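You operate a simulated robot arm through the tools that you are given. There is no shell and no other tool.

The job below is to be done with a simulated robot arm. You get a single attempt, and the scene is never put back.

Task
Cap the water tank, start the pump unit and open the ballast knob until the cloudy water clears.
Fine: tank cap on before the red switch; shut the ballast knob again; leave the pipe link alone. Where these are worked on the way, their far stop is far enough and under half their travel is too little: ballast knob.

Only the result counts: the job must be done as asked and must still hold three seconds after the hand-in. Knocking over, shifting, dropping, spilling or breaking anything else fails it. Lids that push on must go on centred and level and be pressed home; caps that screw on are set level and turned clockwise until they are tight.

Robot
A 7-joint arm with a fingered hand, fixed in place. Base frame: the origin is at the foot of the arm, x ahead of it, y to its left, z up. Readings come in m, rad, newtons and seconds.
With the tool pointing down near the work surface it reaches from about 0.4 to 0.74 m from the base axis. Its first joint turns from -2.897 to 2.897 rad. Payload 3.4 kg.
The TCP is the grasp point between the finger pads, 0.025 m short of the fingertips. In the tool frame z runs along the fingers and y along their closing line. The gripper opens to 0.088 m. The gripper's body begins 0.029 m behind the TCP. The gripper is a hand of 3 fingers: y runs from the thumb to the fingers, the wrist lies at [-0.013, -0.106, -0.174] in the tool frame.
Orientation is that of the tool frame in the base frame, as a unit quaternion [w, x, y, z]. With the fingers straight down and the wrist toward the robot, the tool's x, y and z point along [0, 1, 0], [1, 0, 0] and [0, 0, -1] of the base frame.

Tools
- The arm moves only by the tool move_arm. Its argument "commands" is a list of rows, each a list of 2 entries, a list of its own where there are three numbers: the shift along the tool's x, y, z in units of 400 mm (1.0 is 400 mm), then the turn, a rotation vector about the tool's x, y, z in units of 120 degrees (1.0 is 120 degrees). In form: [[[dx, dy, dz], [wx, wy, wz]], ...]. A call has 1 to 20 rows; each row is the pose to reach, as a shift and turn from the pose commanded when the call began, along the tool's axes at that moment. A call with a number of a shift or a turn outside -1 to 1 is refused whole. Rows are played at 5 a second. More than 0.05 m and 0.15 rad between two rows, and nothing of the call is played. A pose out of reach is approached as far as the arm can. The call stops where the force on the tool passes 60 N (or 10 N more than at its start, if that is more) or the arm is blocked; 0.2 s more then pass. In this call time passes only in rows, and 0.2 s behind the last. It gives the time, the measured TCP pose, the force on the tool (base axes), the opening and the grip force at its end, in the units of the frame above (readings bear some noise), with the torque about the TCP (base axes, N m) and any sound that the robot's microphone picked up.
- Cameras (640 x 400 px; columns grow to the right, rows downward): "scene" is fixed at [0.0584, -0.5031, 1.0302]; the picture's right is [0.84, -0.54, 0.00], its down [-0.23, -0.35, -0.91] and it looks along [0.49, 0.76, -0.42] (base axes); focal length 322 px, centre (320, 200). "wrist" rides on the gripper at [0.058, -0.085, -0.099] in the tool frame; the picture's right is [-0.67, 0.35, -0.66], its down [-0.69, -0.63, 0.37] and it looks along [-0.29, 0.69, 0.66] (tool axes); focal length 261 px, centre (320, 200).
- camera(camera): a new picture of that camera. No time passes.
- slide_trunk(by): slides the trunk up (or, below 0, down) by that many m; the arm rides with it, the base frame stays. It gives what a move gives, with no picture.
- curl_fingers(index, middle, thumb_bend, thumb_turn): sets how far each is bent, from 0 (flat) to 1 (curled in); at 0.3 the hand is open as for a grip, at 0.7 the pads meet at the TCP. One left out holds its place. A second passes; each finger stops where it meets its share of the squeeze, and holds until it gets a number again. It is the only way to open and close the hand. It gives what a move gives, with no picture; readings hold the bend of each and the force on the fingers (four entries, about 0 where the hand has none), thumb and palm. thumb_turn goes from beside the hand (0) to across from the fingers (1), as for a grip.
- locate(camera, pixels): for up to 12 pixels [column, row] of the newest picture of that camera ("zoom" is the newest enlarged one), the place [x, y, z] in the base frame of the surface seen there, good to about 0.002 m, but the place of the scene camera against the robot may be out by one fixed shift of up to 0.018 m in any direction. No time passes.
- close_up(camera, box): a new picture of the part [left, top, right, bottom] of that camera's present view, enlarged. No time passes.
- sign_off(): hands the job in; it is judged then, once.

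Unless the task says otherwise, let go and move clear before handing in.

The tools are called after "Call:" as name(argument=value, ...) on one line, values as JSON. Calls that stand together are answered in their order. move_arm: Moves the arm, as the interface text tells. Its arguments: {"type":"object","properties":{"commands":{"type":"array"}},"required":["commands"]} The other tools are called the same way: slide_trunk (by) slides the trunk up or down; curl_fingers (index, middle, thumb_bend, thumb_turn) moves the fingers one by one; camera (camera) takes a picture; locate (camera, pixels) gives the place of the surface under pixels of a picture; close_up (camera, box) takes an enlarged picture of a part of a camera's view; sign_off () hands the job in.

At the start:

```text
t: 0.0
tool_pos: [0.3349, 0.2245, 0.9347]
orientation: [0.0, 0.707, 0.707, 0.001]
ft_force: [0.3, 0.0, -1.0]
ft_torque: [-0.01, 0.02, 0.03]
finger_gap: 0.0879
grasp_force: 0.1
shape: jaw
bend: [0.3, 0.3, 0.3, 0.98]
finger forces: [0.1, 0.0, 0.0, 0.1, 0.1, 0.0]
trunk travel left (down, up): [-0.35, 0.24]
```

scene: 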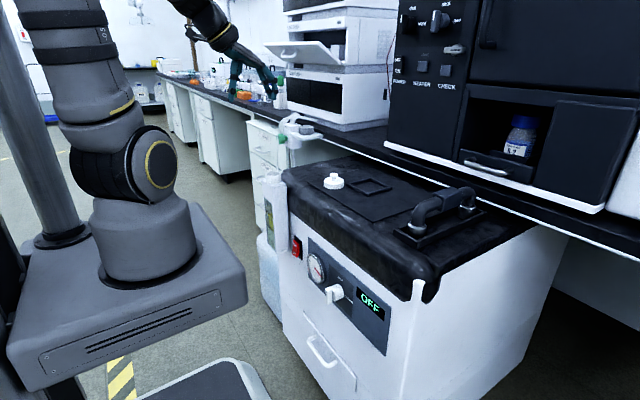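
wrist: 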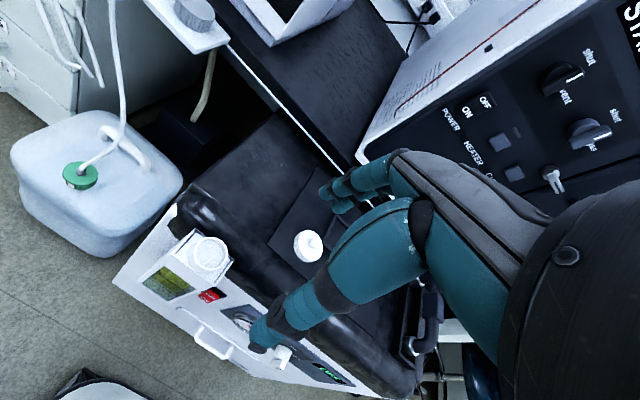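

The scene view shows a pump unit with a white cap at about (333,181), a red switch at (296,247), a gauge at (316,268), a white knob at (334,293) and an OFF display at (370,303). I'll take close-ups to identify the tank, cap, switch, knob and pipe link.

Call:
close_up(camera="scene", box=[240, 150, 400, 250])

Call:
close_up(camera="scene", box=[250, 220, 410, 320])

Call:
close_up(camera="wrist", box=[120, 200, 360, 350])

```text
4.00 times, centred on (320, 200) of scene
```

zoom: 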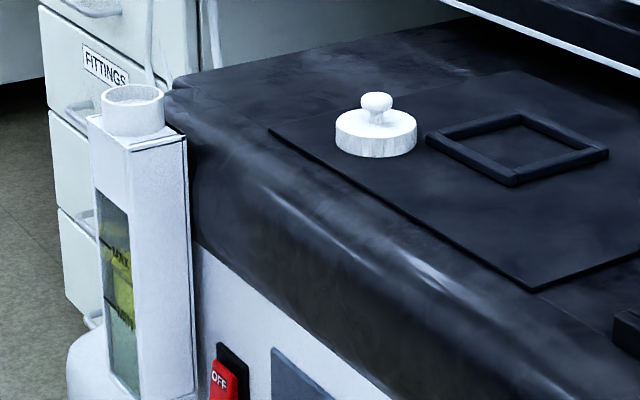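

```text
4.00 times, centred on (330, 270) of scene
```

zoom: 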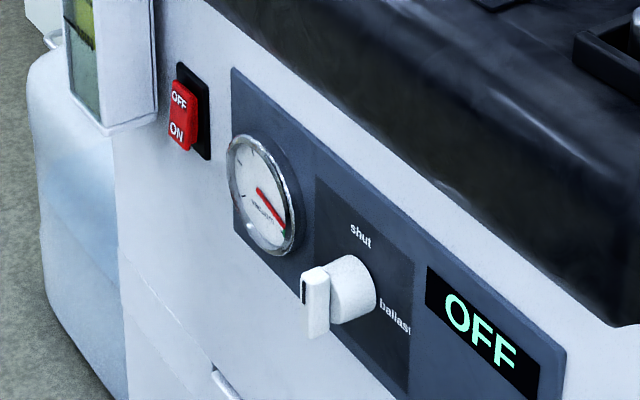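

```text
2.67 times, centred on (240, 275) of wrist
```

zoom: 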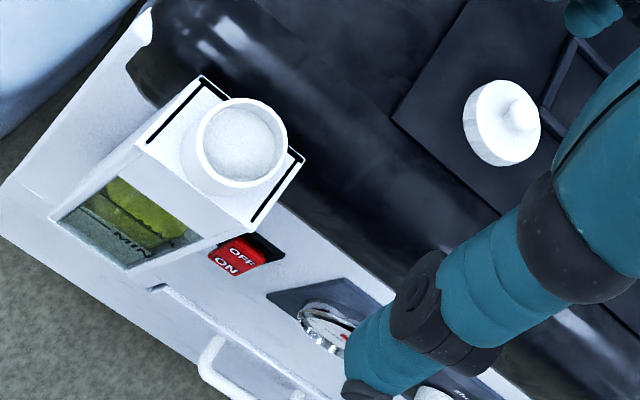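

The cap with a ball knob lies on the pad on top of the unit. The tank is the white box with a round neck at scene (273,177), and the red switch and ballast knob are on the front face. I'll measure these in both cameras to find the scene camera's offset.

Call:
locate(camera="zoom", pixels=[[498, 122], [517, 110], [242, 145], [205, 140], [283, 150], [250, 103], [228, 184], [240, 250], [228, 265], [150, 147], [300, 155], [560, 190]])

Call:
camera(camera="scene")

Call:
locate(camera="scene", pixels=[[334, 176], [325, 184], [342, 184], [333, 188], [273, 174], [266, 174], [280, 174], [294, 243], [297, 250], [332, 289], [328, 297], [340, 289]])

```text
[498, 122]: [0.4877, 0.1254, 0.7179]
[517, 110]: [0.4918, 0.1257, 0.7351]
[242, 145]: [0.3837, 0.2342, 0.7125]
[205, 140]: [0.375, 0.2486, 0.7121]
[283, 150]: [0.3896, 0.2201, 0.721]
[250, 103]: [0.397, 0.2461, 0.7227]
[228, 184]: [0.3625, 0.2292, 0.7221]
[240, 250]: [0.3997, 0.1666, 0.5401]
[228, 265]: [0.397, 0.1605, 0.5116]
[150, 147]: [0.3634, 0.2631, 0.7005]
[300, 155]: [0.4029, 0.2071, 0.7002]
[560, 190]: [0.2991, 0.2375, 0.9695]
```

```text
taken
```

scene: 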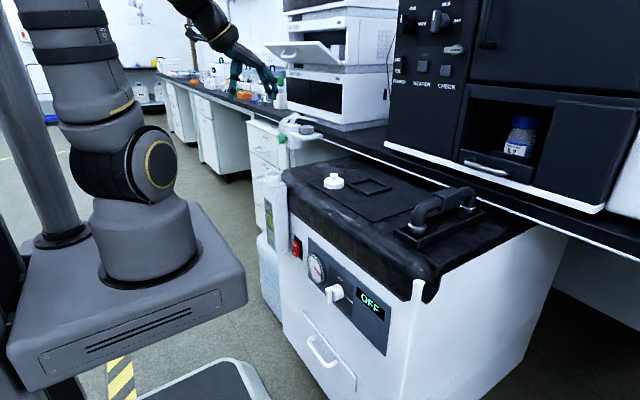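

```text
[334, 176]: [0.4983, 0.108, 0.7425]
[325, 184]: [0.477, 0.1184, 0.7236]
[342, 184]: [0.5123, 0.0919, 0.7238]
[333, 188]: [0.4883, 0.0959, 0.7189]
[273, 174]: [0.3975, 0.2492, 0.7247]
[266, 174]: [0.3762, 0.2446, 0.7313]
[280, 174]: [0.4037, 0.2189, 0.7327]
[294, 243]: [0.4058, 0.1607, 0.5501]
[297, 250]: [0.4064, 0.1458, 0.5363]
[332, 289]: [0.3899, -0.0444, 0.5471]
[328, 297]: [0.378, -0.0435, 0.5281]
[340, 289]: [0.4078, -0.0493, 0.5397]
```

The cap knob top is near [0.492, 0.126, 0.735] and the tank neck is centred near [0.383, 0.234] with its rim at z about 0.722. The scene camera looks offset by roughly [+0.006, -0.018, +0.008]. Next I'll look closely at the hand and the surrounding objects.

Call:
close_up(camera="scene", box=[160, 0, 320, 100])

Call:
close_up(camera="scene", box=[240, 90, 336, 150])

Call:
close_up(camera="scene", box=[300, 160, 364, 200])

Call:
close_up(camera="scene", box=[250, 165, 314, 205])

```text
4.00 times, centred on (240, 50) of scene
```

zoom: 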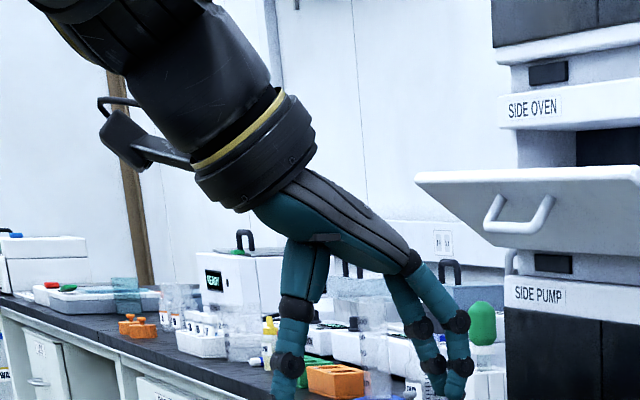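

```text
6.67 times, centred on (288, 120) of scene
```

zoom: 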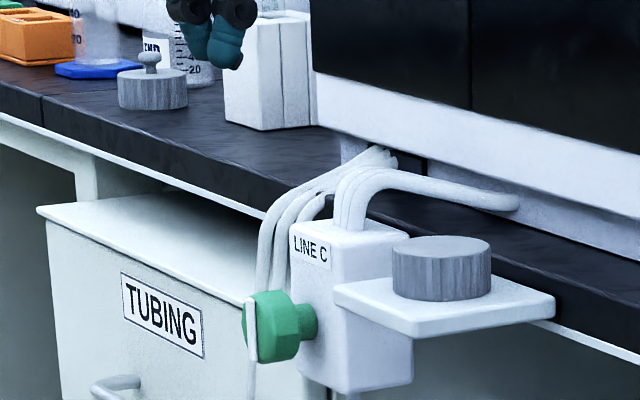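

```text
10.00 times, centred on (332, 180) of scene
```

zoom: 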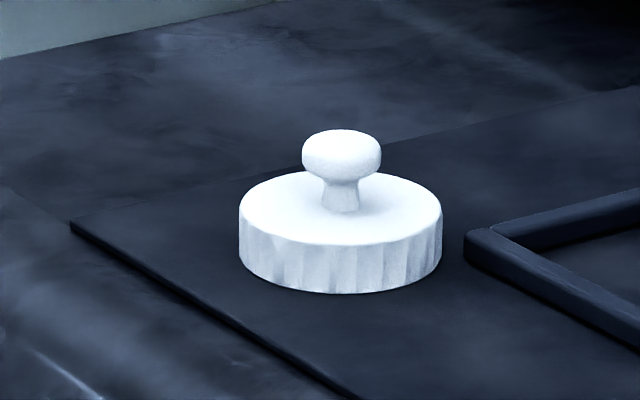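

```text
10.00 times, centred on (282, 185) of scene
```

zoom: 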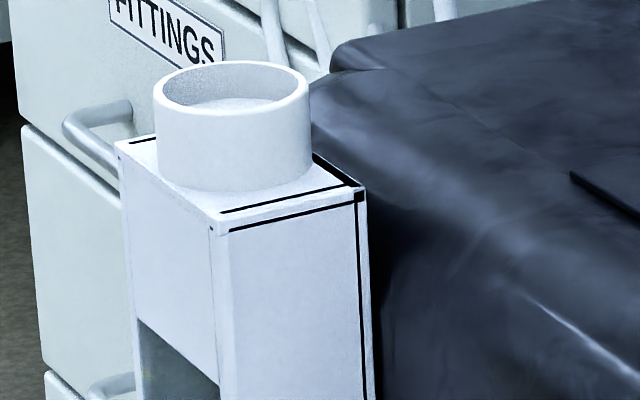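

The hand is clear: two fingers on the far side and a thumb toward the robot. The white knurled cap on the pad (about 52 mm) fits the tank neck (about 42 mm). I'll zoom the wrist camera on the cap and neck to measure their edges.

Call:
close_up(camera="wrist", box=[276, 222, 340, 262])

```text
10.00 times, centred on (308, 242) of wrist
```

zoom: 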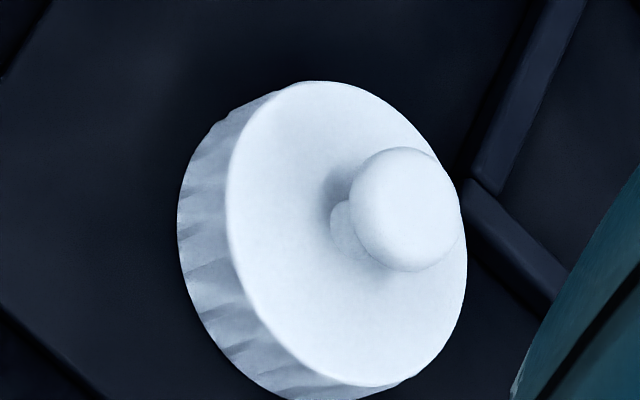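

Call:
locate(camera="zoom", pixels=[[305, 88], [238, 200], [275, 320], [365, 380], [440, 330], [462, 260], [400, 140], [405, 205], [350, 230], [150, 150], [100, 300], [280, 240]])

Call:
close_up(camera="wrist", box=[178, 226, 242, 266])

```text
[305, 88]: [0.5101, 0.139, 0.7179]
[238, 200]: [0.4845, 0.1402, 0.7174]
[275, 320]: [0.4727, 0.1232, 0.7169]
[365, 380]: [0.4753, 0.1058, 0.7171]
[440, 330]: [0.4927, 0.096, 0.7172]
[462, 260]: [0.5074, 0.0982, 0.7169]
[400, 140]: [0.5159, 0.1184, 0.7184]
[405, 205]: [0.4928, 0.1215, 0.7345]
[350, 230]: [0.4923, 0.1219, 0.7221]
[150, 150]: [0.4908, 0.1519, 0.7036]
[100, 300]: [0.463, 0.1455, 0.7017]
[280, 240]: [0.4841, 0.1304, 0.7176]
```

```text
10.00 times, centred on (210, 246) of wrist
```

zoom: 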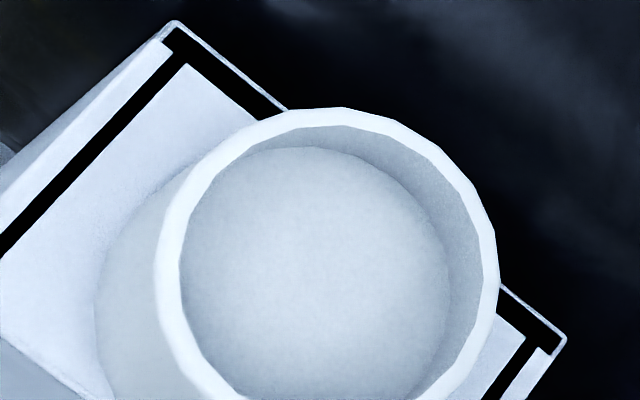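

Call:
locate(camera="zoom", pixels=[[165, 265], [220, 145], [330, 114], [440, 160], [487, 260], [460, 360], [220, 385], [175, 335], [310, 250], [100, 150], [30, 300], [300, 350]])

Call:
close_up(camera="wrist", box=[178, 246, 242, 286])

```text
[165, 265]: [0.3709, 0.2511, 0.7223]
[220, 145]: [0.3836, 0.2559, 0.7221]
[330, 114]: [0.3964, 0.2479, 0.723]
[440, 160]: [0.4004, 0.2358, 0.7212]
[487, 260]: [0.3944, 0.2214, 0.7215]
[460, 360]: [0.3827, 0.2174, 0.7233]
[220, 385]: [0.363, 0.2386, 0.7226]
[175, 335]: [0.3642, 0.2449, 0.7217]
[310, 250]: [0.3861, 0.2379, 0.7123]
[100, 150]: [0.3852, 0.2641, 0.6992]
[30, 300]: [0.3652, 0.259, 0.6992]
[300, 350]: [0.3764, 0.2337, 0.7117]
```

```text
10.00 times, centred on (210, 266) of wrist
```

zoom: 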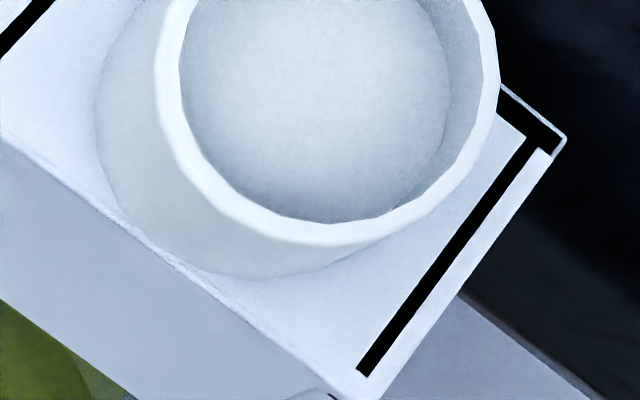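

The cap is centred at about [0.4945, 0.1187] with its top at 0.717 on the pad at 0.7025, and the neck is centred at about [0.382, 0.2367] with its rim at 0.722. I'll move above the cap at z≈0.80.

Call:
move_arm(commands=[[[-0.0378, 0.057, 0.0], [0, 0, 0]], [[-0.0756, 0.114, 0.03], [0, 0, 0]], [[-0.1134, 0.171, 0.08], [0, 0, 0]], [[-0.1512, 0.228, 0.14], [0, 0, 0]], [[-0.189, 0.285, 0.2], [0, 0, 0]], [[-0.2268, 0.342, 0.265], [0, 0, 0]], [[-0.2645, 0.399, 0.325], [0, 0, 0]]])

Call:
camera(camera="wrist")

Call:
camera(camera="scene")

```text
t: 1.6
tool_pos: [0.4945, 0.1208, 0.8051]
orientation: [0.001, 0.707, 0.707, 0.0]
ft_force: [0.1, 1.0, -0.7]
ft_torque: [-0.03, 0.02, 0.0]
finger_gap: 0.0878
grasp_force: 0.0
shape: jaw
bend: [0.3, 0.3, 0.3, 0.98]
finger forces: [0.1, 0.0, 0.0, 0.0, 0.0, 0.0]
trunk travel left (down, up): [-0.35, 0.24]
```

```text
taken
```

wrist: 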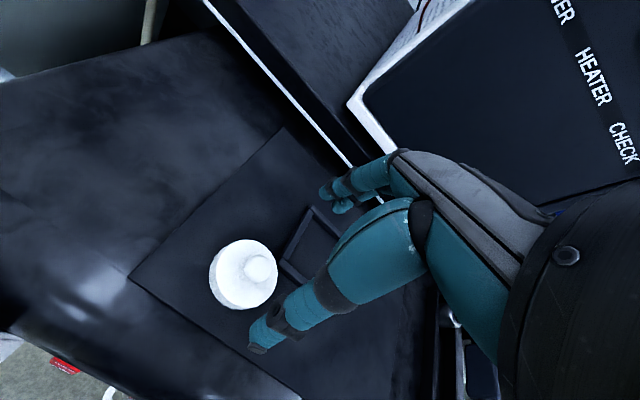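

```text
taken
```

scene: 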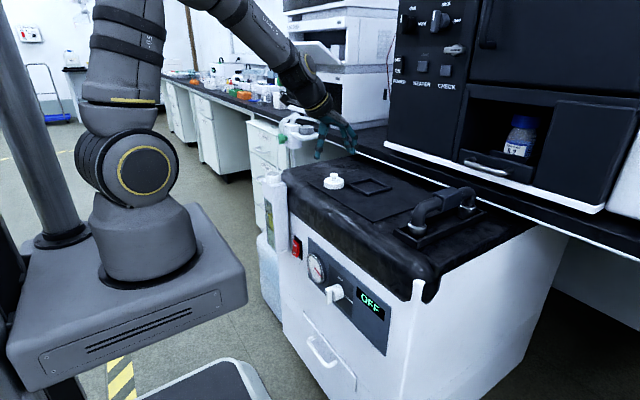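

The cap sits at wrist pixel (245,275), close to where I expected it. I'll re-measure the cap's rim from this closer view before descending.

Call:
close_up(camera="wrist", box=[197, 230, 293, 320])

```text
4.44 times, centred on (245, 275) of wrist
```

zoom: 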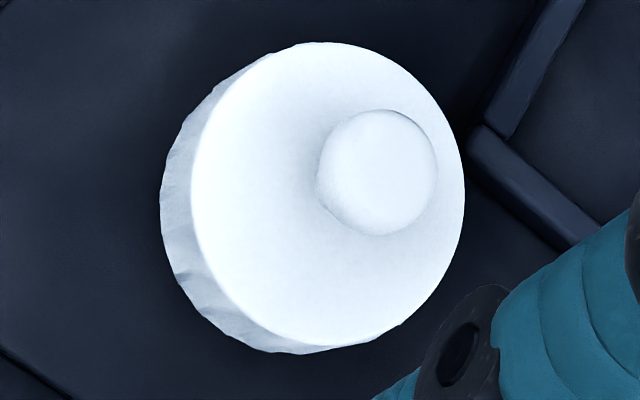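

Call:
locate(camera="zoom", pixels=[[320, 48], [198, 190], [330, 340], [458, 200], [230, 105], [240, 290], [425, 105], [425, 285], [378, 170], [100, 200], [400, 380], [525, 180]])

```text
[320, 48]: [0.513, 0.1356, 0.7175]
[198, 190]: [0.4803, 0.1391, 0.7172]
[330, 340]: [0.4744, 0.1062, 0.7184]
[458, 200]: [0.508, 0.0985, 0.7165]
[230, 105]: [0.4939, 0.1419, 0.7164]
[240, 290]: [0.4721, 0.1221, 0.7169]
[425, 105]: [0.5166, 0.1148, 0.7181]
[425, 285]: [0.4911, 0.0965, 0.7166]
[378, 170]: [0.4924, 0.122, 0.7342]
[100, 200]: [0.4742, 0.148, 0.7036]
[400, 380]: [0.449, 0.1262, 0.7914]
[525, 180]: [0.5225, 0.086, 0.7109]
```

Call:
locate(camera="wrist", pixels=[[257, 347], [255, 335], [262, 325], [325, 190], [340, 208], [330, 196], [350, 205]])

Call:
close_up(camera="wrist", box=[230, 140, 390, 360])

Call:
close_up(camera="scene", box=[270, 70, 398, 200])

```text
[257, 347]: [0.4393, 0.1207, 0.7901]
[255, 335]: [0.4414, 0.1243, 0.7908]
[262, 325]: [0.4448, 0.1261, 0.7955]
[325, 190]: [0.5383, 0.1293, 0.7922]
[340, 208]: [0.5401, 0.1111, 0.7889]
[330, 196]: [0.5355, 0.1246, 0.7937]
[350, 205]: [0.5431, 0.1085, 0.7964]
```

```text
1.82 times, centred on (310, 250) of wrist
```

zoom: 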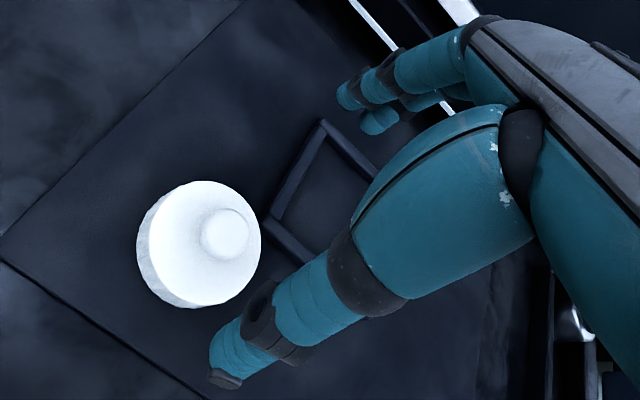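

```text
3.08 times, centred on (334, 135) of scene
```

zoom: 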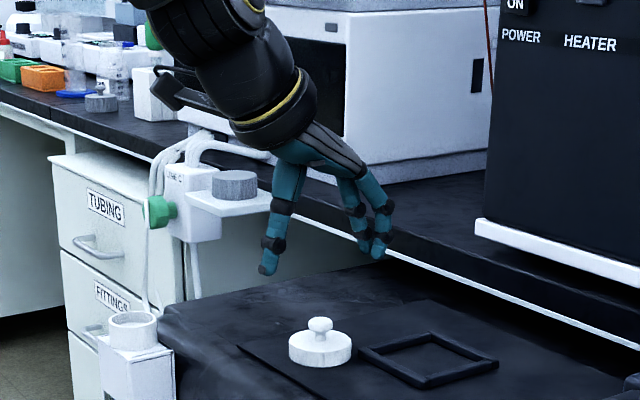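

The fingertips sit about 17 mm below the TCP when open, and the refined cap centre is about [0.4937, 0.1193]. I'll descend to TCP z≈0.731 with the fingers straddling the cap.

Call:
move_arm(commands=[[[-0.002, -0.001, 0.05], [0, 0, 0]], [[-0.00375, -0.002, 0.1], [0, 0, 0]], [[-0.00375, -0.002, 0.15], [0, 0, 0]], [[-0.00375, -0.002, 0.185], [0, 0, 0]]])

Call:
camera(camera="wrist")

Call:
close_up(camera="scene", box=[270, 100, 398, 210])

```text
t: 2.6
tool_pos: [0.4934, 0.1159, 0.7312]
orientation: [0.0, 0.707, 0.707, 0.0]
ft_force: [0.2, 0.2, -1.0]
ft_torque: [0.01, 0.02, 0.0]
finger_gap: 0.0876
grasp_force: 0.1
shape: jaw
bend: [0.3, 0.3, 0.3, 0.98]
finger forces: [0.0, 0.0, 0.0, 0.0, 0.0, 0.0]
trunk travel left (down, up): [-0.35, 0.24]
```

```text
taken
```

wrist: 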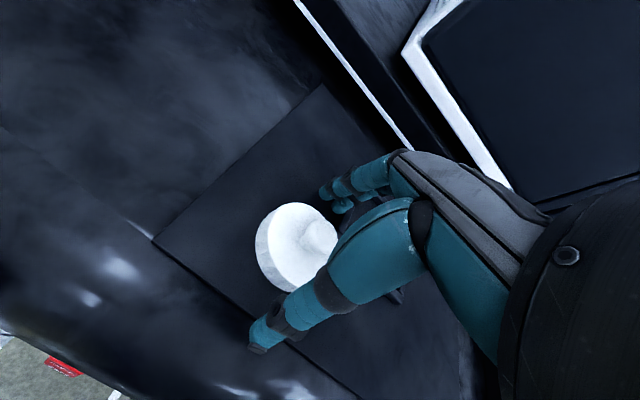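

```text
3.64 times, centred on (334, 155) of scene
```

zoom: 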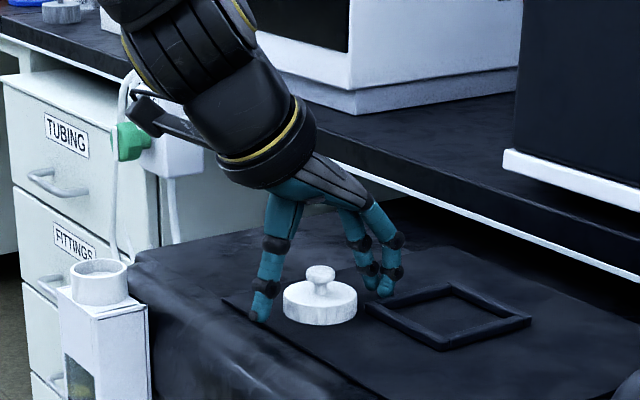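

The readings carry a millimetre or two of noise (y reads 0.1159 against 0.1172 commanded). I'll take a few still readings to average the true TCP position before closing.

Call:
move_arm(commands=[[[0, 0, 0], [0, 0, 0]]])

Call:
move_arm(commands=[[[0, 0, 0], [0, 0, 0]]])

Call:
move_arm(commands=[[[0, 0, 0], [0, 0, 0]]])

Call:
close_up(camera="wrist", box=[235, 170, 395, 360])

```text
t: 3.0
tool_pos: [0.4932, 0.116, 0.7319]
orientation: [0.0, 0.707, 0.707, 0.0]
ft_force: [0.2, 0.7, 0.3]
ft_torque: [0.01, 0.01, 0.02]
finger_gap: 0.0879
grasp_force: 0.1
shape: jaw
bend: [0.3, 0.3, 0.3, 0.98]
finger forces: [0.0, 0.0, 0.0, 0.1, 0.0, 0.0]
trunk travel left (down, up): [-0.35, 0.24]
```

```text
t: 3.4
tool_pos: [0.4931, 0.1179, 0.7313]
orientation: [0.0, 0.707, 0.707, -0.001]
ft_force: [-0.2, -0.2, 0.0]
ft_torque: [0.02, 0.0, 0.02]
finger_gap: 0.0875
grasp_force: 0.0
shape: jaw
bend: [0.3, 0.3, 0.3, 0.98]
finger forces: [0.0, 0.1, 0.0, 0.0, 0.0, 0.0]
trunk travel left (down, up): [-0.35, 0.24]
```

```text
t: 3.8
tool_pos: [0.4939, 0.1176, 0.7317]
orientation: [0.0, 0.707, 0.708, -0.001]
ft_force: [0.1, -0.1, -0.1]
ft_torque: [0.01, -0.01, 0.02]
finger_gap: 0.0877
grasp_force: 0.0
shape: jaw
bend: [0.3, 0.3, 0.3, 0.98]
finger forces: [0.0, 0.1, 0.0, 0.0, 0.0, 0.0]
trunk travel left (down, up): [-0.35, 0.24]
```

```text
2.11 times, centred on (315, 265) of wrist
```

zoom: 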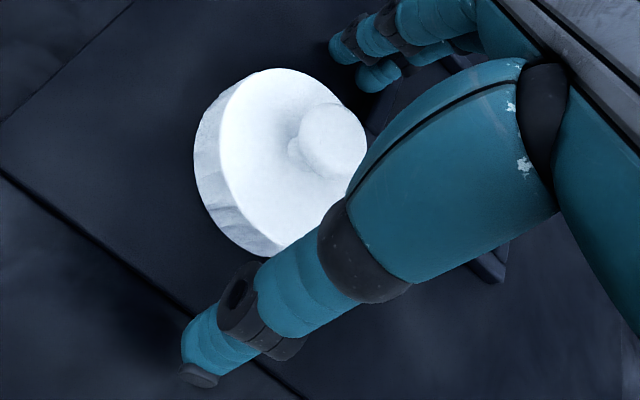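

The average TCP is [0.4934, 0.1171, 0.7315], so I need +2 mm in y. I'll shift that and close the fingers gently.

Call:
move_arm(commands=[[[0.0052, 0.0006, 0], [0, 0, 0]]])

Call:
curl_fingers(index=0.44, middle=0.44, thumb_bend=0.44)

Call:
close_up(camera="wrist", box=[235, 170, 395, 360])

Call:
close_up(camera="scene", box=[302, 140, 366, 200])

```text
t: 4.2
tool_pos: [0.4938, 0.1187, 0.7319]
orientation: [0.0, 0.708, 0.707, 0.0]
ft_force: [-0.8, -0.7, 0.3]
ft_torque: [-0.01, 0.0, 0.0]
finger_gap: 0.0875
grasp_force: 0.1
shape: jaw
bend: [0.3, 0.3, 0.3, 0.98]
finger forces: [0.1, 0.0, 0.0, 0.0, 0.0, 0.1]
trunk travel left (down, up): [-0.35, 0.24]
```

```text
t: 5.2
tool_pos: [0.494, 0.1195, 0.7316]
orientation: [0.0, 0.707, 0.707, -0.001]
ft_force: [0.1, 0.4, 1.3]
ft_torque: [-0.06, -0.06, 0.01]
finger_gap: 0.0554
grasp_force: 0.1
shape: fingers
bend: [0.44, 0.44, 0.44, 0.98]
finger forces: [0.0, 0.7, 0.0, 0.0, 0.0, 0.0]
trunk travel left (down, up): [-0.35, 0.24]
```

```text
2.11 times, centred on (315, 265) of wrist
```

zoom: 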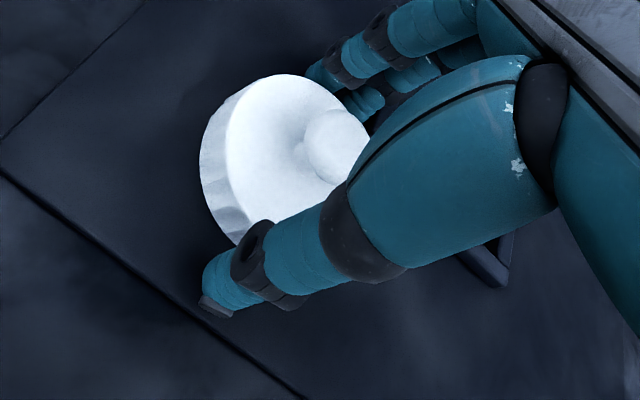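

```text
6.67 times, centred on (334, 170) of scene
```

zoom: 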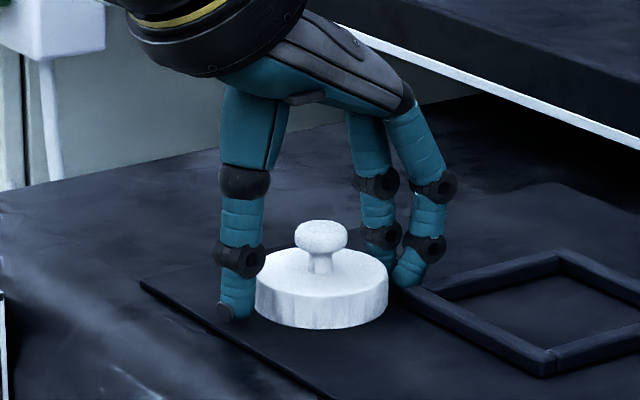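

The gap is now 55 mm, just outside the cap, with a light touch on the second finger. I'll continue closing.

Call:
curl_fingers(index=0.5, middle=0.5, thumb_bend=0.5)

Call:
close_up(camera="wrist", box=[235, 170, 395, 360])

Call:
close_up(camera="scene", box=[302, 140, 366, 200])

```text
t: 6.2
tool_pos: [0.4938, 0.1201, 0.7314]
orientation: [0.0, 0.707, 0.707, -0.001]
ft_force: [1.5, 0.4, 4.9]
ft_torque: [0.02, -0.19, -0.03]
finger_gap: 0.0456
grasp_force: 3.2
shape: fingers
bend: [0.48, 0.48, 0.48, 0.98]
finger forces: [1.1, 4.1, 0.0, 0.1, 1.0, 0.0]
trunk travel left (down, up): [-0.35, 0.24]
```

```text
2.11 times, centred on (315, 265) of wrist
```

zoom: 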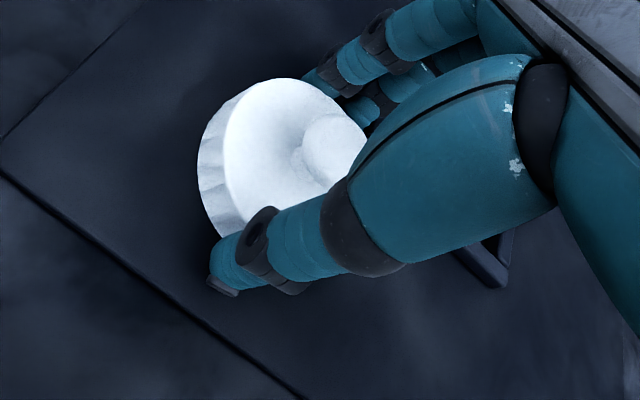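

```text
6.67 times, centred on (334, 170) of scene
```

zoom: 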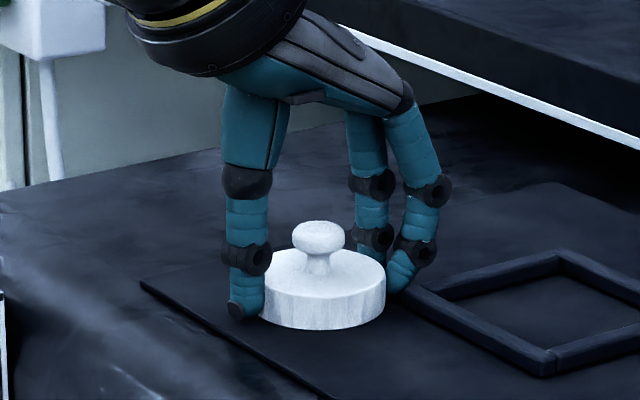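

The fingers have met the cap, but the upward tool force of 4.9 N suggests the tips are also pressing on the pad. I'll open slightly, raise 2.5 mm and grip again.

Call:
curl_fingers(index=0.43, middle=0.43, thumb_bend=0.43)

Call:
move_arm(commands=[[[0, 0, -0.00625], [0, 0, 0]]])

Call:
curl_fingers(index=0.5, middle=0.5, thumb_bend=0.5)

Call:
close_up(camera="scene", box=[302, 140, 366, 200])

```text
t: 7.2
tool_pos: [0.494, 0.1188, 0.7319]
orientation: [-0.001, 0.707, 0.707, 0.0]
ft_force: [-0.2, 0.2, 0.5]
ft_torque: [0.0, -0.03, -0.03]
finger_gap: 0.0563
grasp_force: 1.1
shape: fingers
bend: [0.43, 0.43, 0.43, 0.98]
finger forces: [0.0, 0.5, 0.1, 0.1, 0.1, 0.1]
trunk travel left (down, up): [-0.35, 0.24]
```

```text
t: 7.6
tool_pos: [0.4943, 0.1192, 0.7342]
orientation: [-0.001, 0.707, 0.707, -0.001]
ft_force: [-0.2, 0.2, -0.6]
ft_torque: [0.01, 0.02, 0.05]
finger_gap: 0.0566
grasp_force: 0.1
shape: fingers
bend: [0.43, 0.43, 0.43, 0.98]
finger forces: [0.0, 0.0, 0.1, 0.0, 0.0, 0.0]
trunk travel left (down, up): [-0.35, 0.24]
```

```text
t: 8.6
tool_pos: [0.4938, 0.1196, 0.7343]
orientation: [0.001, 0.707, 0.707, 0.0]
ft_force: [0.1, 0.2, 0.5]
ft_torque: [-0.02, 0.01, 0.04]
finger_gap: 0.0452
grasp_force: 1.1
shape: fingers
bend: [0.48, 0.49, 0.48, 0.98]
finger forces: [0.8, 0.4, 0.1, 0.0, 1.2, 0.1]
trunk travel left (down, up): [-0.35, 0.24]
```

```text
6.67 times, centred on (334, 170) of scene
```

zoom: 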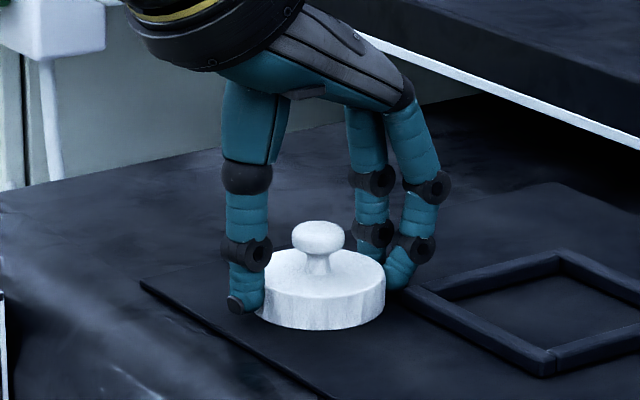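

The contact is now clean with no net vertical force. I'll tighten the grip.

Call:
curl_fingers(index=0.6, middle=0.6, thumb_bend=0.6)

Call:
close_up(camera="scene", box=[302, 140, 366, 200])

Call:
close_up(camera="wrist", box=[235, 170, 395, 360])

```text
t: 9.6
tool_pos: [0.4934, 0.1196, 0.7352]
orientation: [0.0, 0.707, 0.707, -0.001]
ft_force: [-0.4, 0.0, 1.3]
ft_torque: [-0.04, -0.01, -0.01]
finger_gap: 0.0423
grasp_force: 9.7
shape: fingers
bend: [0.52, 0.54, 0.49, 0.96]
finger forces: [4.9, 4.5, 0.0, 0.1, 9.3, 0.0]
trunk travel left (down, up): [-0.35, 0.24]
```

```text
6.67 times, centred on (334, 170) of scene
```

zoom: 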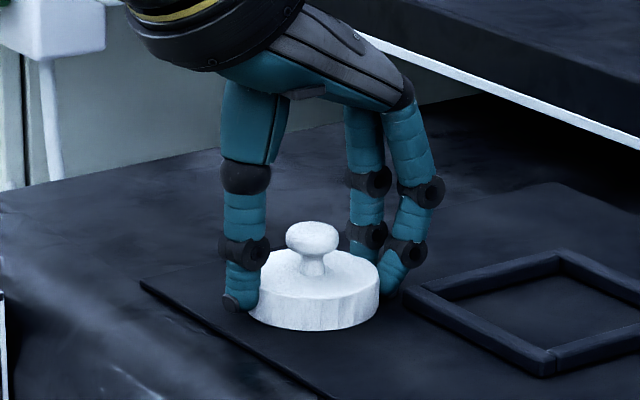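

```text
2.11 times, centred on (315, 265) of wrist
```

zoom: 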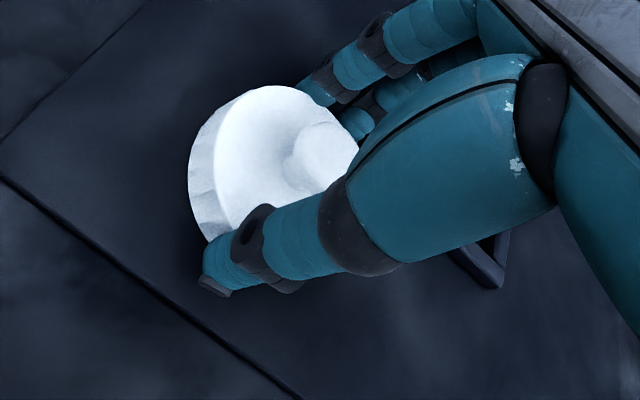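

The grip is balanced: 4.9 and 4.5 N on the fingers against 9.3 N on the thumb. I'll lift slowly and check that the cap is held level.

Call:
move_arm(commands=[[[0, 0, -0.0125], [0, 0, 0]], [[0, 0, -0.035], [0, 0, 0]], [[0, 0, -0.075], [0, 0, 0]], [[0, 0, -0.125], [0, 0, 0]]])

Call:
close_up(camera="wrist", box=[267, 190, 347, 270])

Call:
close_up(camera="scene", box=[302, 120, 366, 180])

```text
t: 10.6
tool_pos: [0.495, 0.1189, 0.7854]
orientation: [0.001, 0.707, 0.707, -0.001]
ft_force: [0.3, 0.3, 0.9]
ft_torque: [-0.01, -0.02, -0.02]
finger_gap: 0.0425
grasp_force: 9.0
shape: fingers
bend: [0.52, 0.55, 0.49, 0.96]
finger forces: [5.0, 4.4, 0.0, 0.1, 9.1, 0.1]
trunk travel left (down, up): [-0.35, 0.24]
```

```text
5.00 times, centred on (307, 230) of wrist
```

zoom: 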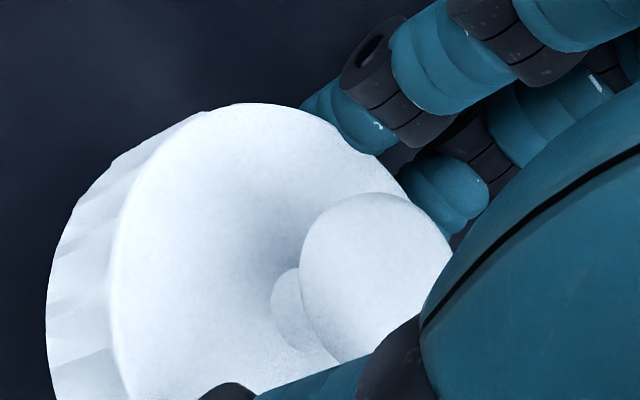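

```text
6.67 times, centred on (334, 150) of scene
```

zoom: 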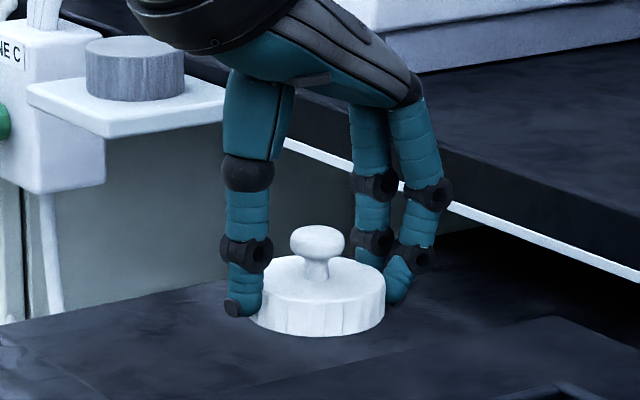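

The cap is lifted. I'll locate points on its top to check the level and find its centre relative to the TCP.

Call:
close_up(camera="wrist", box=[267, 190, 347, 270])

Call:
locate(camera="zoom", pixels=[[250, 110], [118, 290], [200, 250], [180, 160], [240, 330], [340, 150], [440, 245], [145, 370], [150, 215], [300, 180], [350, 250], [220, 380]])

Call:
move_arm(commands=[[[0, 0, 0], [0, 0, 0]]])

Call:
move_arm(commands=[[[0, 0, 0], [0, 0, 0]]])

```text
5.00 times, centred on (307, 230) of wrist
```

zoom: 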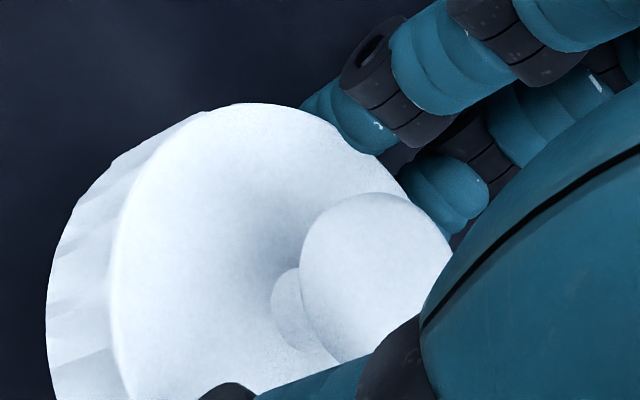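

```text
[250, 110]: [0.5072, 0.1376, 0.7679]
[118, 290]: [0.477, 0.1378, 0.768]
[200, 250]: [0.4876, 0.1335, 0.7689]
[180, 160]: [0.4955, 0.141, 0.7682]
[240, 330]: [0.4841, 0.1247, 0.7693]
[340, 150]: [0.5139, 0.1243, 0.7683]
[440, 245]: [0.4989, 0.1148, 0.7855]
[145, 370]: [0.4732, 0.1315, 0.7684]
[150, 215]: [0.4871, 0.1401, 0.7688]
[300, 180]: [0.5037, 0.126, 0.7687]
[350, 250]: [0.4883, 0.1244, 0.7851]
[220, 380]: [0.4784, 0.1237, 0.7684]
```

```text
t: 11.0
tool_pos: [0.494, 0.1186, 0.7861]
orientation: [0.0, 0.707, 0.707, 0.0]
ft_force: [0.5, -0.3, -0.2]
ft_torque: [0.0, 0.03, 0.0]
finger_gap: 0.0423
grasp_force: 9.2
shape: fingers
bend: [0.52, 0.55, 0.49, 0.96]
finger forces: [5.0, 4.4, 0.0, 0.1, 9.2, 0.1]
trunk travel left (down, up): [-0.35, 0.24]
```

```text
t: 11.4
tool_pos: [0.4937, 0.1185, 0.7855]
orientation: [-0.001, 0.707, 0.707, 0.0]
ft_force: [0.2, 1.5, -0.4]
ft_torque: [-0.01, 0.01, 0.02]
finger_gap: 0.0425
grasp_force: 9.4
shape: fingers
bend: [0.52, 0.55, 0.49, 0.96]
finger forces: [5.0, 4.4, 0.0, 0.1, 9.4, 0.0]
trunk travel left (down, up): [-0.35, 0.24]
```

The cap is level (top points at 0.768–0.769) with its centre about 2 mm toward -x and 1 mm toward +y of the TCP. I'll carry it over the tank neck.

Call:
move_arm(commands=[[[0.0366, -0.0344, -0.01], [0, 0, 0]], [[0.0731, -0.0689, -0.02], [0, 0, 0]], [[0.1097, -0.1033, -0.02], [0, 0, 0]], [[0.1463, -0.1378, -0.02], [0, 0, 0]], [[0.1828, -0.1722, -0.02], [0, 0, 0]], [[0.2194, -0.2066, -0.02], [0, 0, 0]], [[0.256, -0.2411, -0.02], [0, 0, 0]], [[0.2925, -0.2755, -0.02], [0, 0, 0]]])

Call:
camera(camera="wrist")

Call:
camera(camera="scene")

Call:
move_arm(commands=[[[0, 0, 0], [0, 0, 0]]])

Call:
move_arm(commands=[[[0, 0, 0], [0, 0, 0]]])

```text
t: 13.2
tool_pos: [0.3857, 0.2364, 0.7917]
orientation: [0.0, 0.707, 0.707, 0.0]
ft_force: [0.2, -0.1, 0.0]
ft_torque: [0.0, -0.03, 0.01]
finger_gap: 0.0424
grasp_force: 8.9
shape: fingers
bend: [0.52, 0.55, 0.49, 0.96]
finger forces: [5.0, 4.4, 0.0, 0.0, 9.2, 0.0]
trunk travel left (down, up): [-0.35, 0.24]
```

```text
taken
```

wrist: 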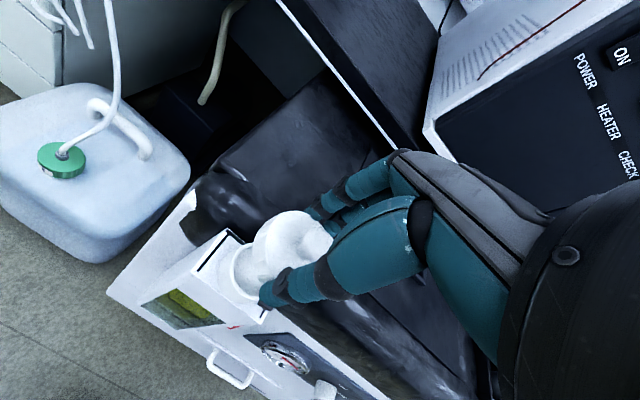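

```text
taken
```

scene: 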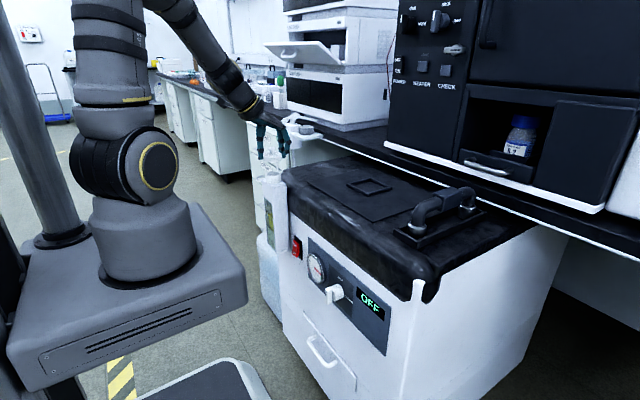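

```text
t: 13.6
tool_pos: [0.3843, 0.236, 0.7925]
orientation: [-0.001, 0.708, 0.707, 0.001]
ft_force: [0.8, -0.2, -0.3]
ft_torque: [-0.01, 0.01, -0.03]
finger_gap: 0.0425
grasp_force: 9.1
shape: fingers
bend: [0.52, 0.55, 0.49, 0.96]
finger forces: [4.9, 4.4, 0.0, 0.0, 9.3, 0.0]
trunk travel left (down, up): [-0.35, 0.24]
```

```text
t: 14.0
tool_pos: [0.3831, 0.2363, 0.7916]
orientation: [0.0, 0.707, 0.707, 0.0]
ft_force: [-0.2, 0.6, -0.5]
ft_torque: [-0.01, 0.02, -0.01]
finger_gap: 0.0425
grasp_force: 9.4
shape: fingers
bend: [0.52, 0.55, 0.49, 0.96]
finger forces: [5.0, 4.4, 0.0, 0.1, 9.2, 0.0]
trunk travel left (down, up): [-0.35, 0.24]
```

The TCP averages [0.3844, 0.2362, 0.792], matching the target. I'll zoom in to check the cap against the neck.

Call:
close_up(camera="wrist", box=[215, 195, 345, 325])

Call:
locate(camera="zoom", pixels=[[185, 160], [195, 110], [260, 90], [330, 80], [400, 100], [440, 140], [92, 270], [110, 335], [150, 375], [105, 240], [255, 200], [300, 110]])

Call:
close_up(camera="scene", box=[240, 120, 304, 200])

```text
3.08 times, centred on (280, 260) of wrist
```

zoom: 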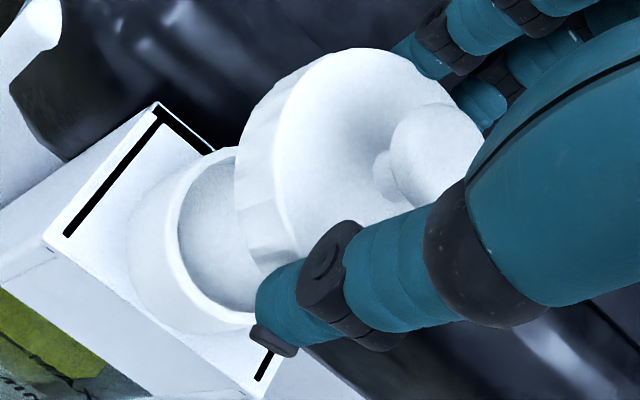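

```text
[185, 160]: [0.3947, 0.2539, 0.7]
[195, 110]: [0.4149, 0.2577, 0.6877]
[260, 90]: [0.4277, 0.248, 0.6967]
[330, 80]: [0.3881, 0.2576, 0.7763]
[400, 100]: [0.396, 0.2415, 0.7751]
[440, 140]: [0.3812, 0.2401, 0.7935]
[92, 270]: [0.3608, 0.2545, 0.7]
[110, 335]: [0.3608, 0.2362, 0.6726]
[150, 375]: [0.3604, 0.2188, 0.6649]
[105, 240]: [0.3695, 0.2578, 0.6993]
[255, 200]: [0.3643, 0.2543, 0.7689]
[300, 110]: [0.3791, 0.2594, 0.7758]
```

```text
5.00 times, centred on (272, 160) of scene
```

zoom: 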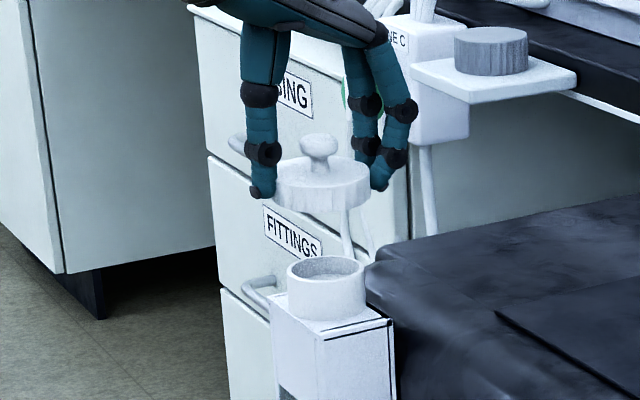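

Call:
close_up(camera="wrist", box=[215, 195, 345, 325])

Call:
locate(camera="zoom", pixels=[[283, 130], [277, 175], [300, 240], [345, 53], [425, 78], [310, 75], [183, 195], [172, 240], [200, 303], [232, 152], [180, 275], [205, 170]])

```text
3.08 times, centred on (280, 260) of wrist
```

zoom: 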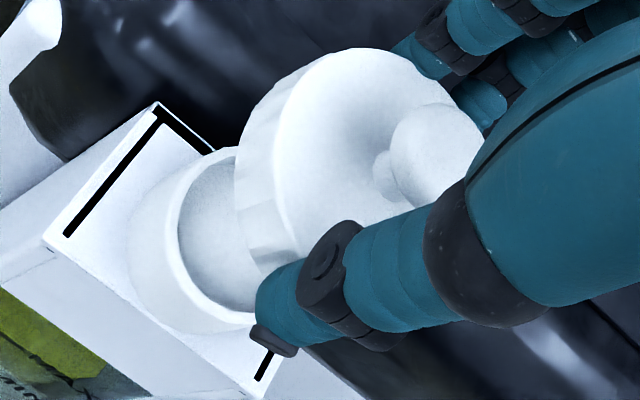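

```text
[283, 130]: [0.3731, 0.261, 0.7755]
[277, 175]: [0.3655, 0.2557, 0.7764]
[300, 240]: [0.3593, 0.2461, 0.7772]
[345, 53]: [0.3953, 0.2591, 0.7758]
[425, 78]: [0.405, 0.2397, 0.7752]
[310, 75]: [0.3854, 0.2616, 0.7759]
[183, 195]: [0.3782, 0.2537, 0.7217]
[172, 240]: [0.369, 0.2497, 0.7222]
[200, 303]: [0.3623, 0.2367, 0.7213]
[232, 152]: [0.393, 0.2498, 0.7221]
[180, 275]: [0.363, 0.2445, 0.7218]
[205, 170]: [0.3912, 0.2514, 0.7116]
```

The cap is centred near [0.3822, 0.2378] and the neck near [0.382, 0.2365]. I'll nudge -1.2 mm in y and descend to just above the neck.

Call:
move_arm(commands=[[[-0.003, 0, 0.03], [0, 0, 0]], [[-0.003, 0, 0.06], [0, 0, 0]], [[-0.003, 0, 0.085], [0, 0, 0]]])

Call:
close_up(camera="wrist", box=[215, 195, 345, 325])

Call:
close_up(camera="scene", box=[240, 130, 304, 210])

```text
t: 14.8
tool_pos: [0.3851, 0.2355, 0.7582]
orientation: [0.0, 0.708, 0.707, 0.0]
ft_force: [0.1, -1.0, -0.4]
ft_torque: [0.04, -0.03, 0.01]
finger_gap: 0.0425
grasp_force: 9.7
shape: fingers
bend: [0.52, 0.55, 0.49, 0.96]
finger forces: [5.0, 4.5, 0.0, 0.0, 9.2, 0.0]
trunk travel left (down, up): [-0.35, 0.24]
```

```text
3.08 times, centred on (280, 260) of wrist
```

zoom: 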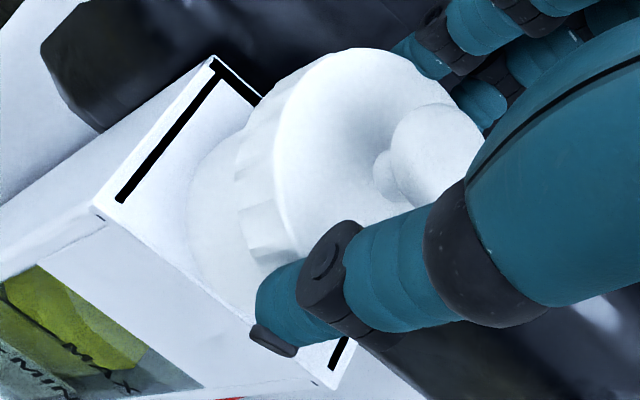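

```text
5.00 times, centred on (272, 170) of scene
```

zoom: 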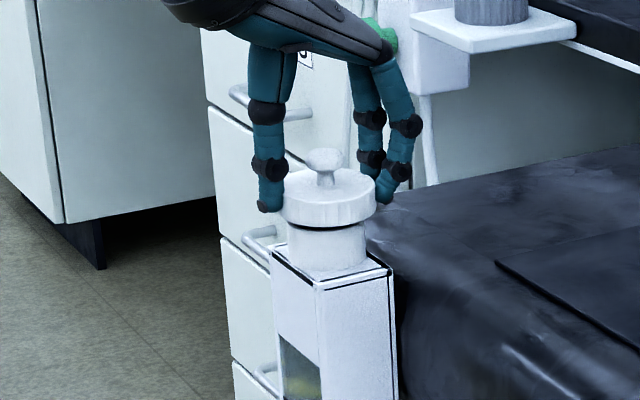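

The cap is just above the neck and looks slightly right of it in the scene view. I'll zoom in further to measure this.

Call:
close_up(camera="scene", box=[256, 155, 288, 195])

Call:
locate(camera="zoom", pixels=[[250, 220], [330, 255], [420, 220], [250, 300], [330, 300], [400, 300], [330, 180], [330, 400]])

Call:
close_up(camera="wrist", box=[235, 200, 325, 290])

```text
10.00 times, centred on (272, 175) of scene
```

zoom: 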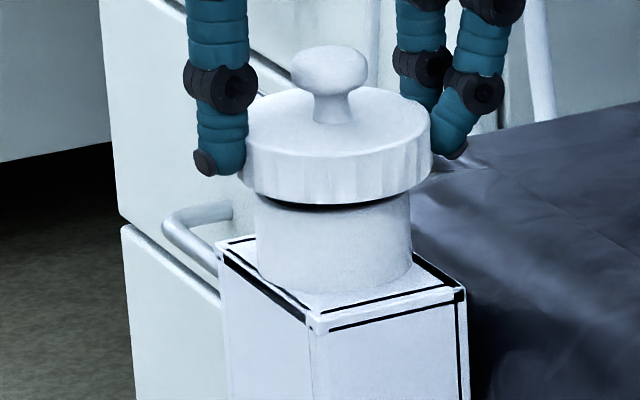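

```text
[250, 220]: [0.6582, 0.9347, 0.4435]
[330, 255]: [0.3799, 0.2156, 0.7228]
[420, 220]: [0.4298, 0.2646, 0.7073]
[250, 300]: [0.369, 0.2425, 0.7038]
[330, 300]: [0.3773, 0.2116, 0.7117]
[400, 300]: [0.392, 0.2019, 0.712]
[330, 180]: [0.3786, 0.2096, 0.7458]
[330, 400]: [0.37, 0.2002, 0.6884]
```

```text
4.44 times, centred on (280, 245) of wrist
```

zoom: 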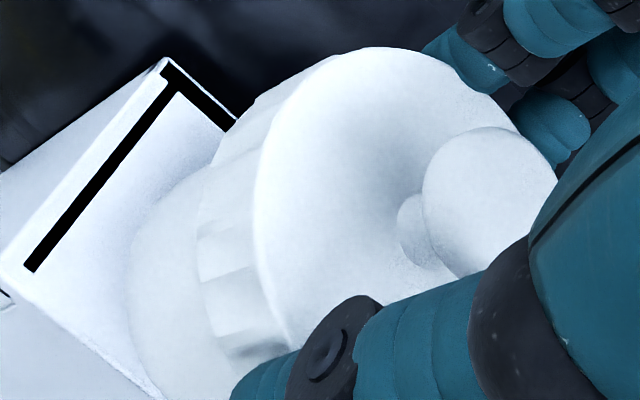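

In the scene view the cap centre looks about 2 mm right of the neck axis. I'll zoom in more closely to measure this properly.

Call:
close_up(camera="scene", box=[262, 165, 286, 180])

Call:
close_up(camera="scene", box=[262, 175, 286, 190])

```text
16.00 times, centred on (274, 172) of scene
```

zoom: 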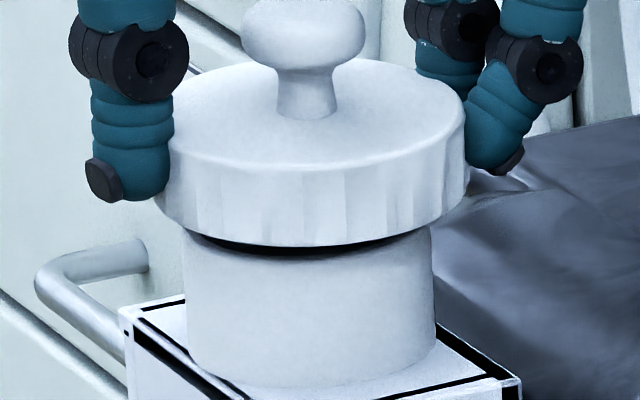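

```text
16.00 times, centred on (274, 182) of scene
```

zoom: 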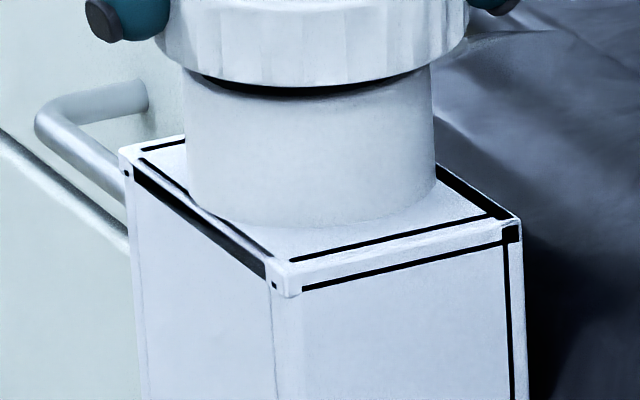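

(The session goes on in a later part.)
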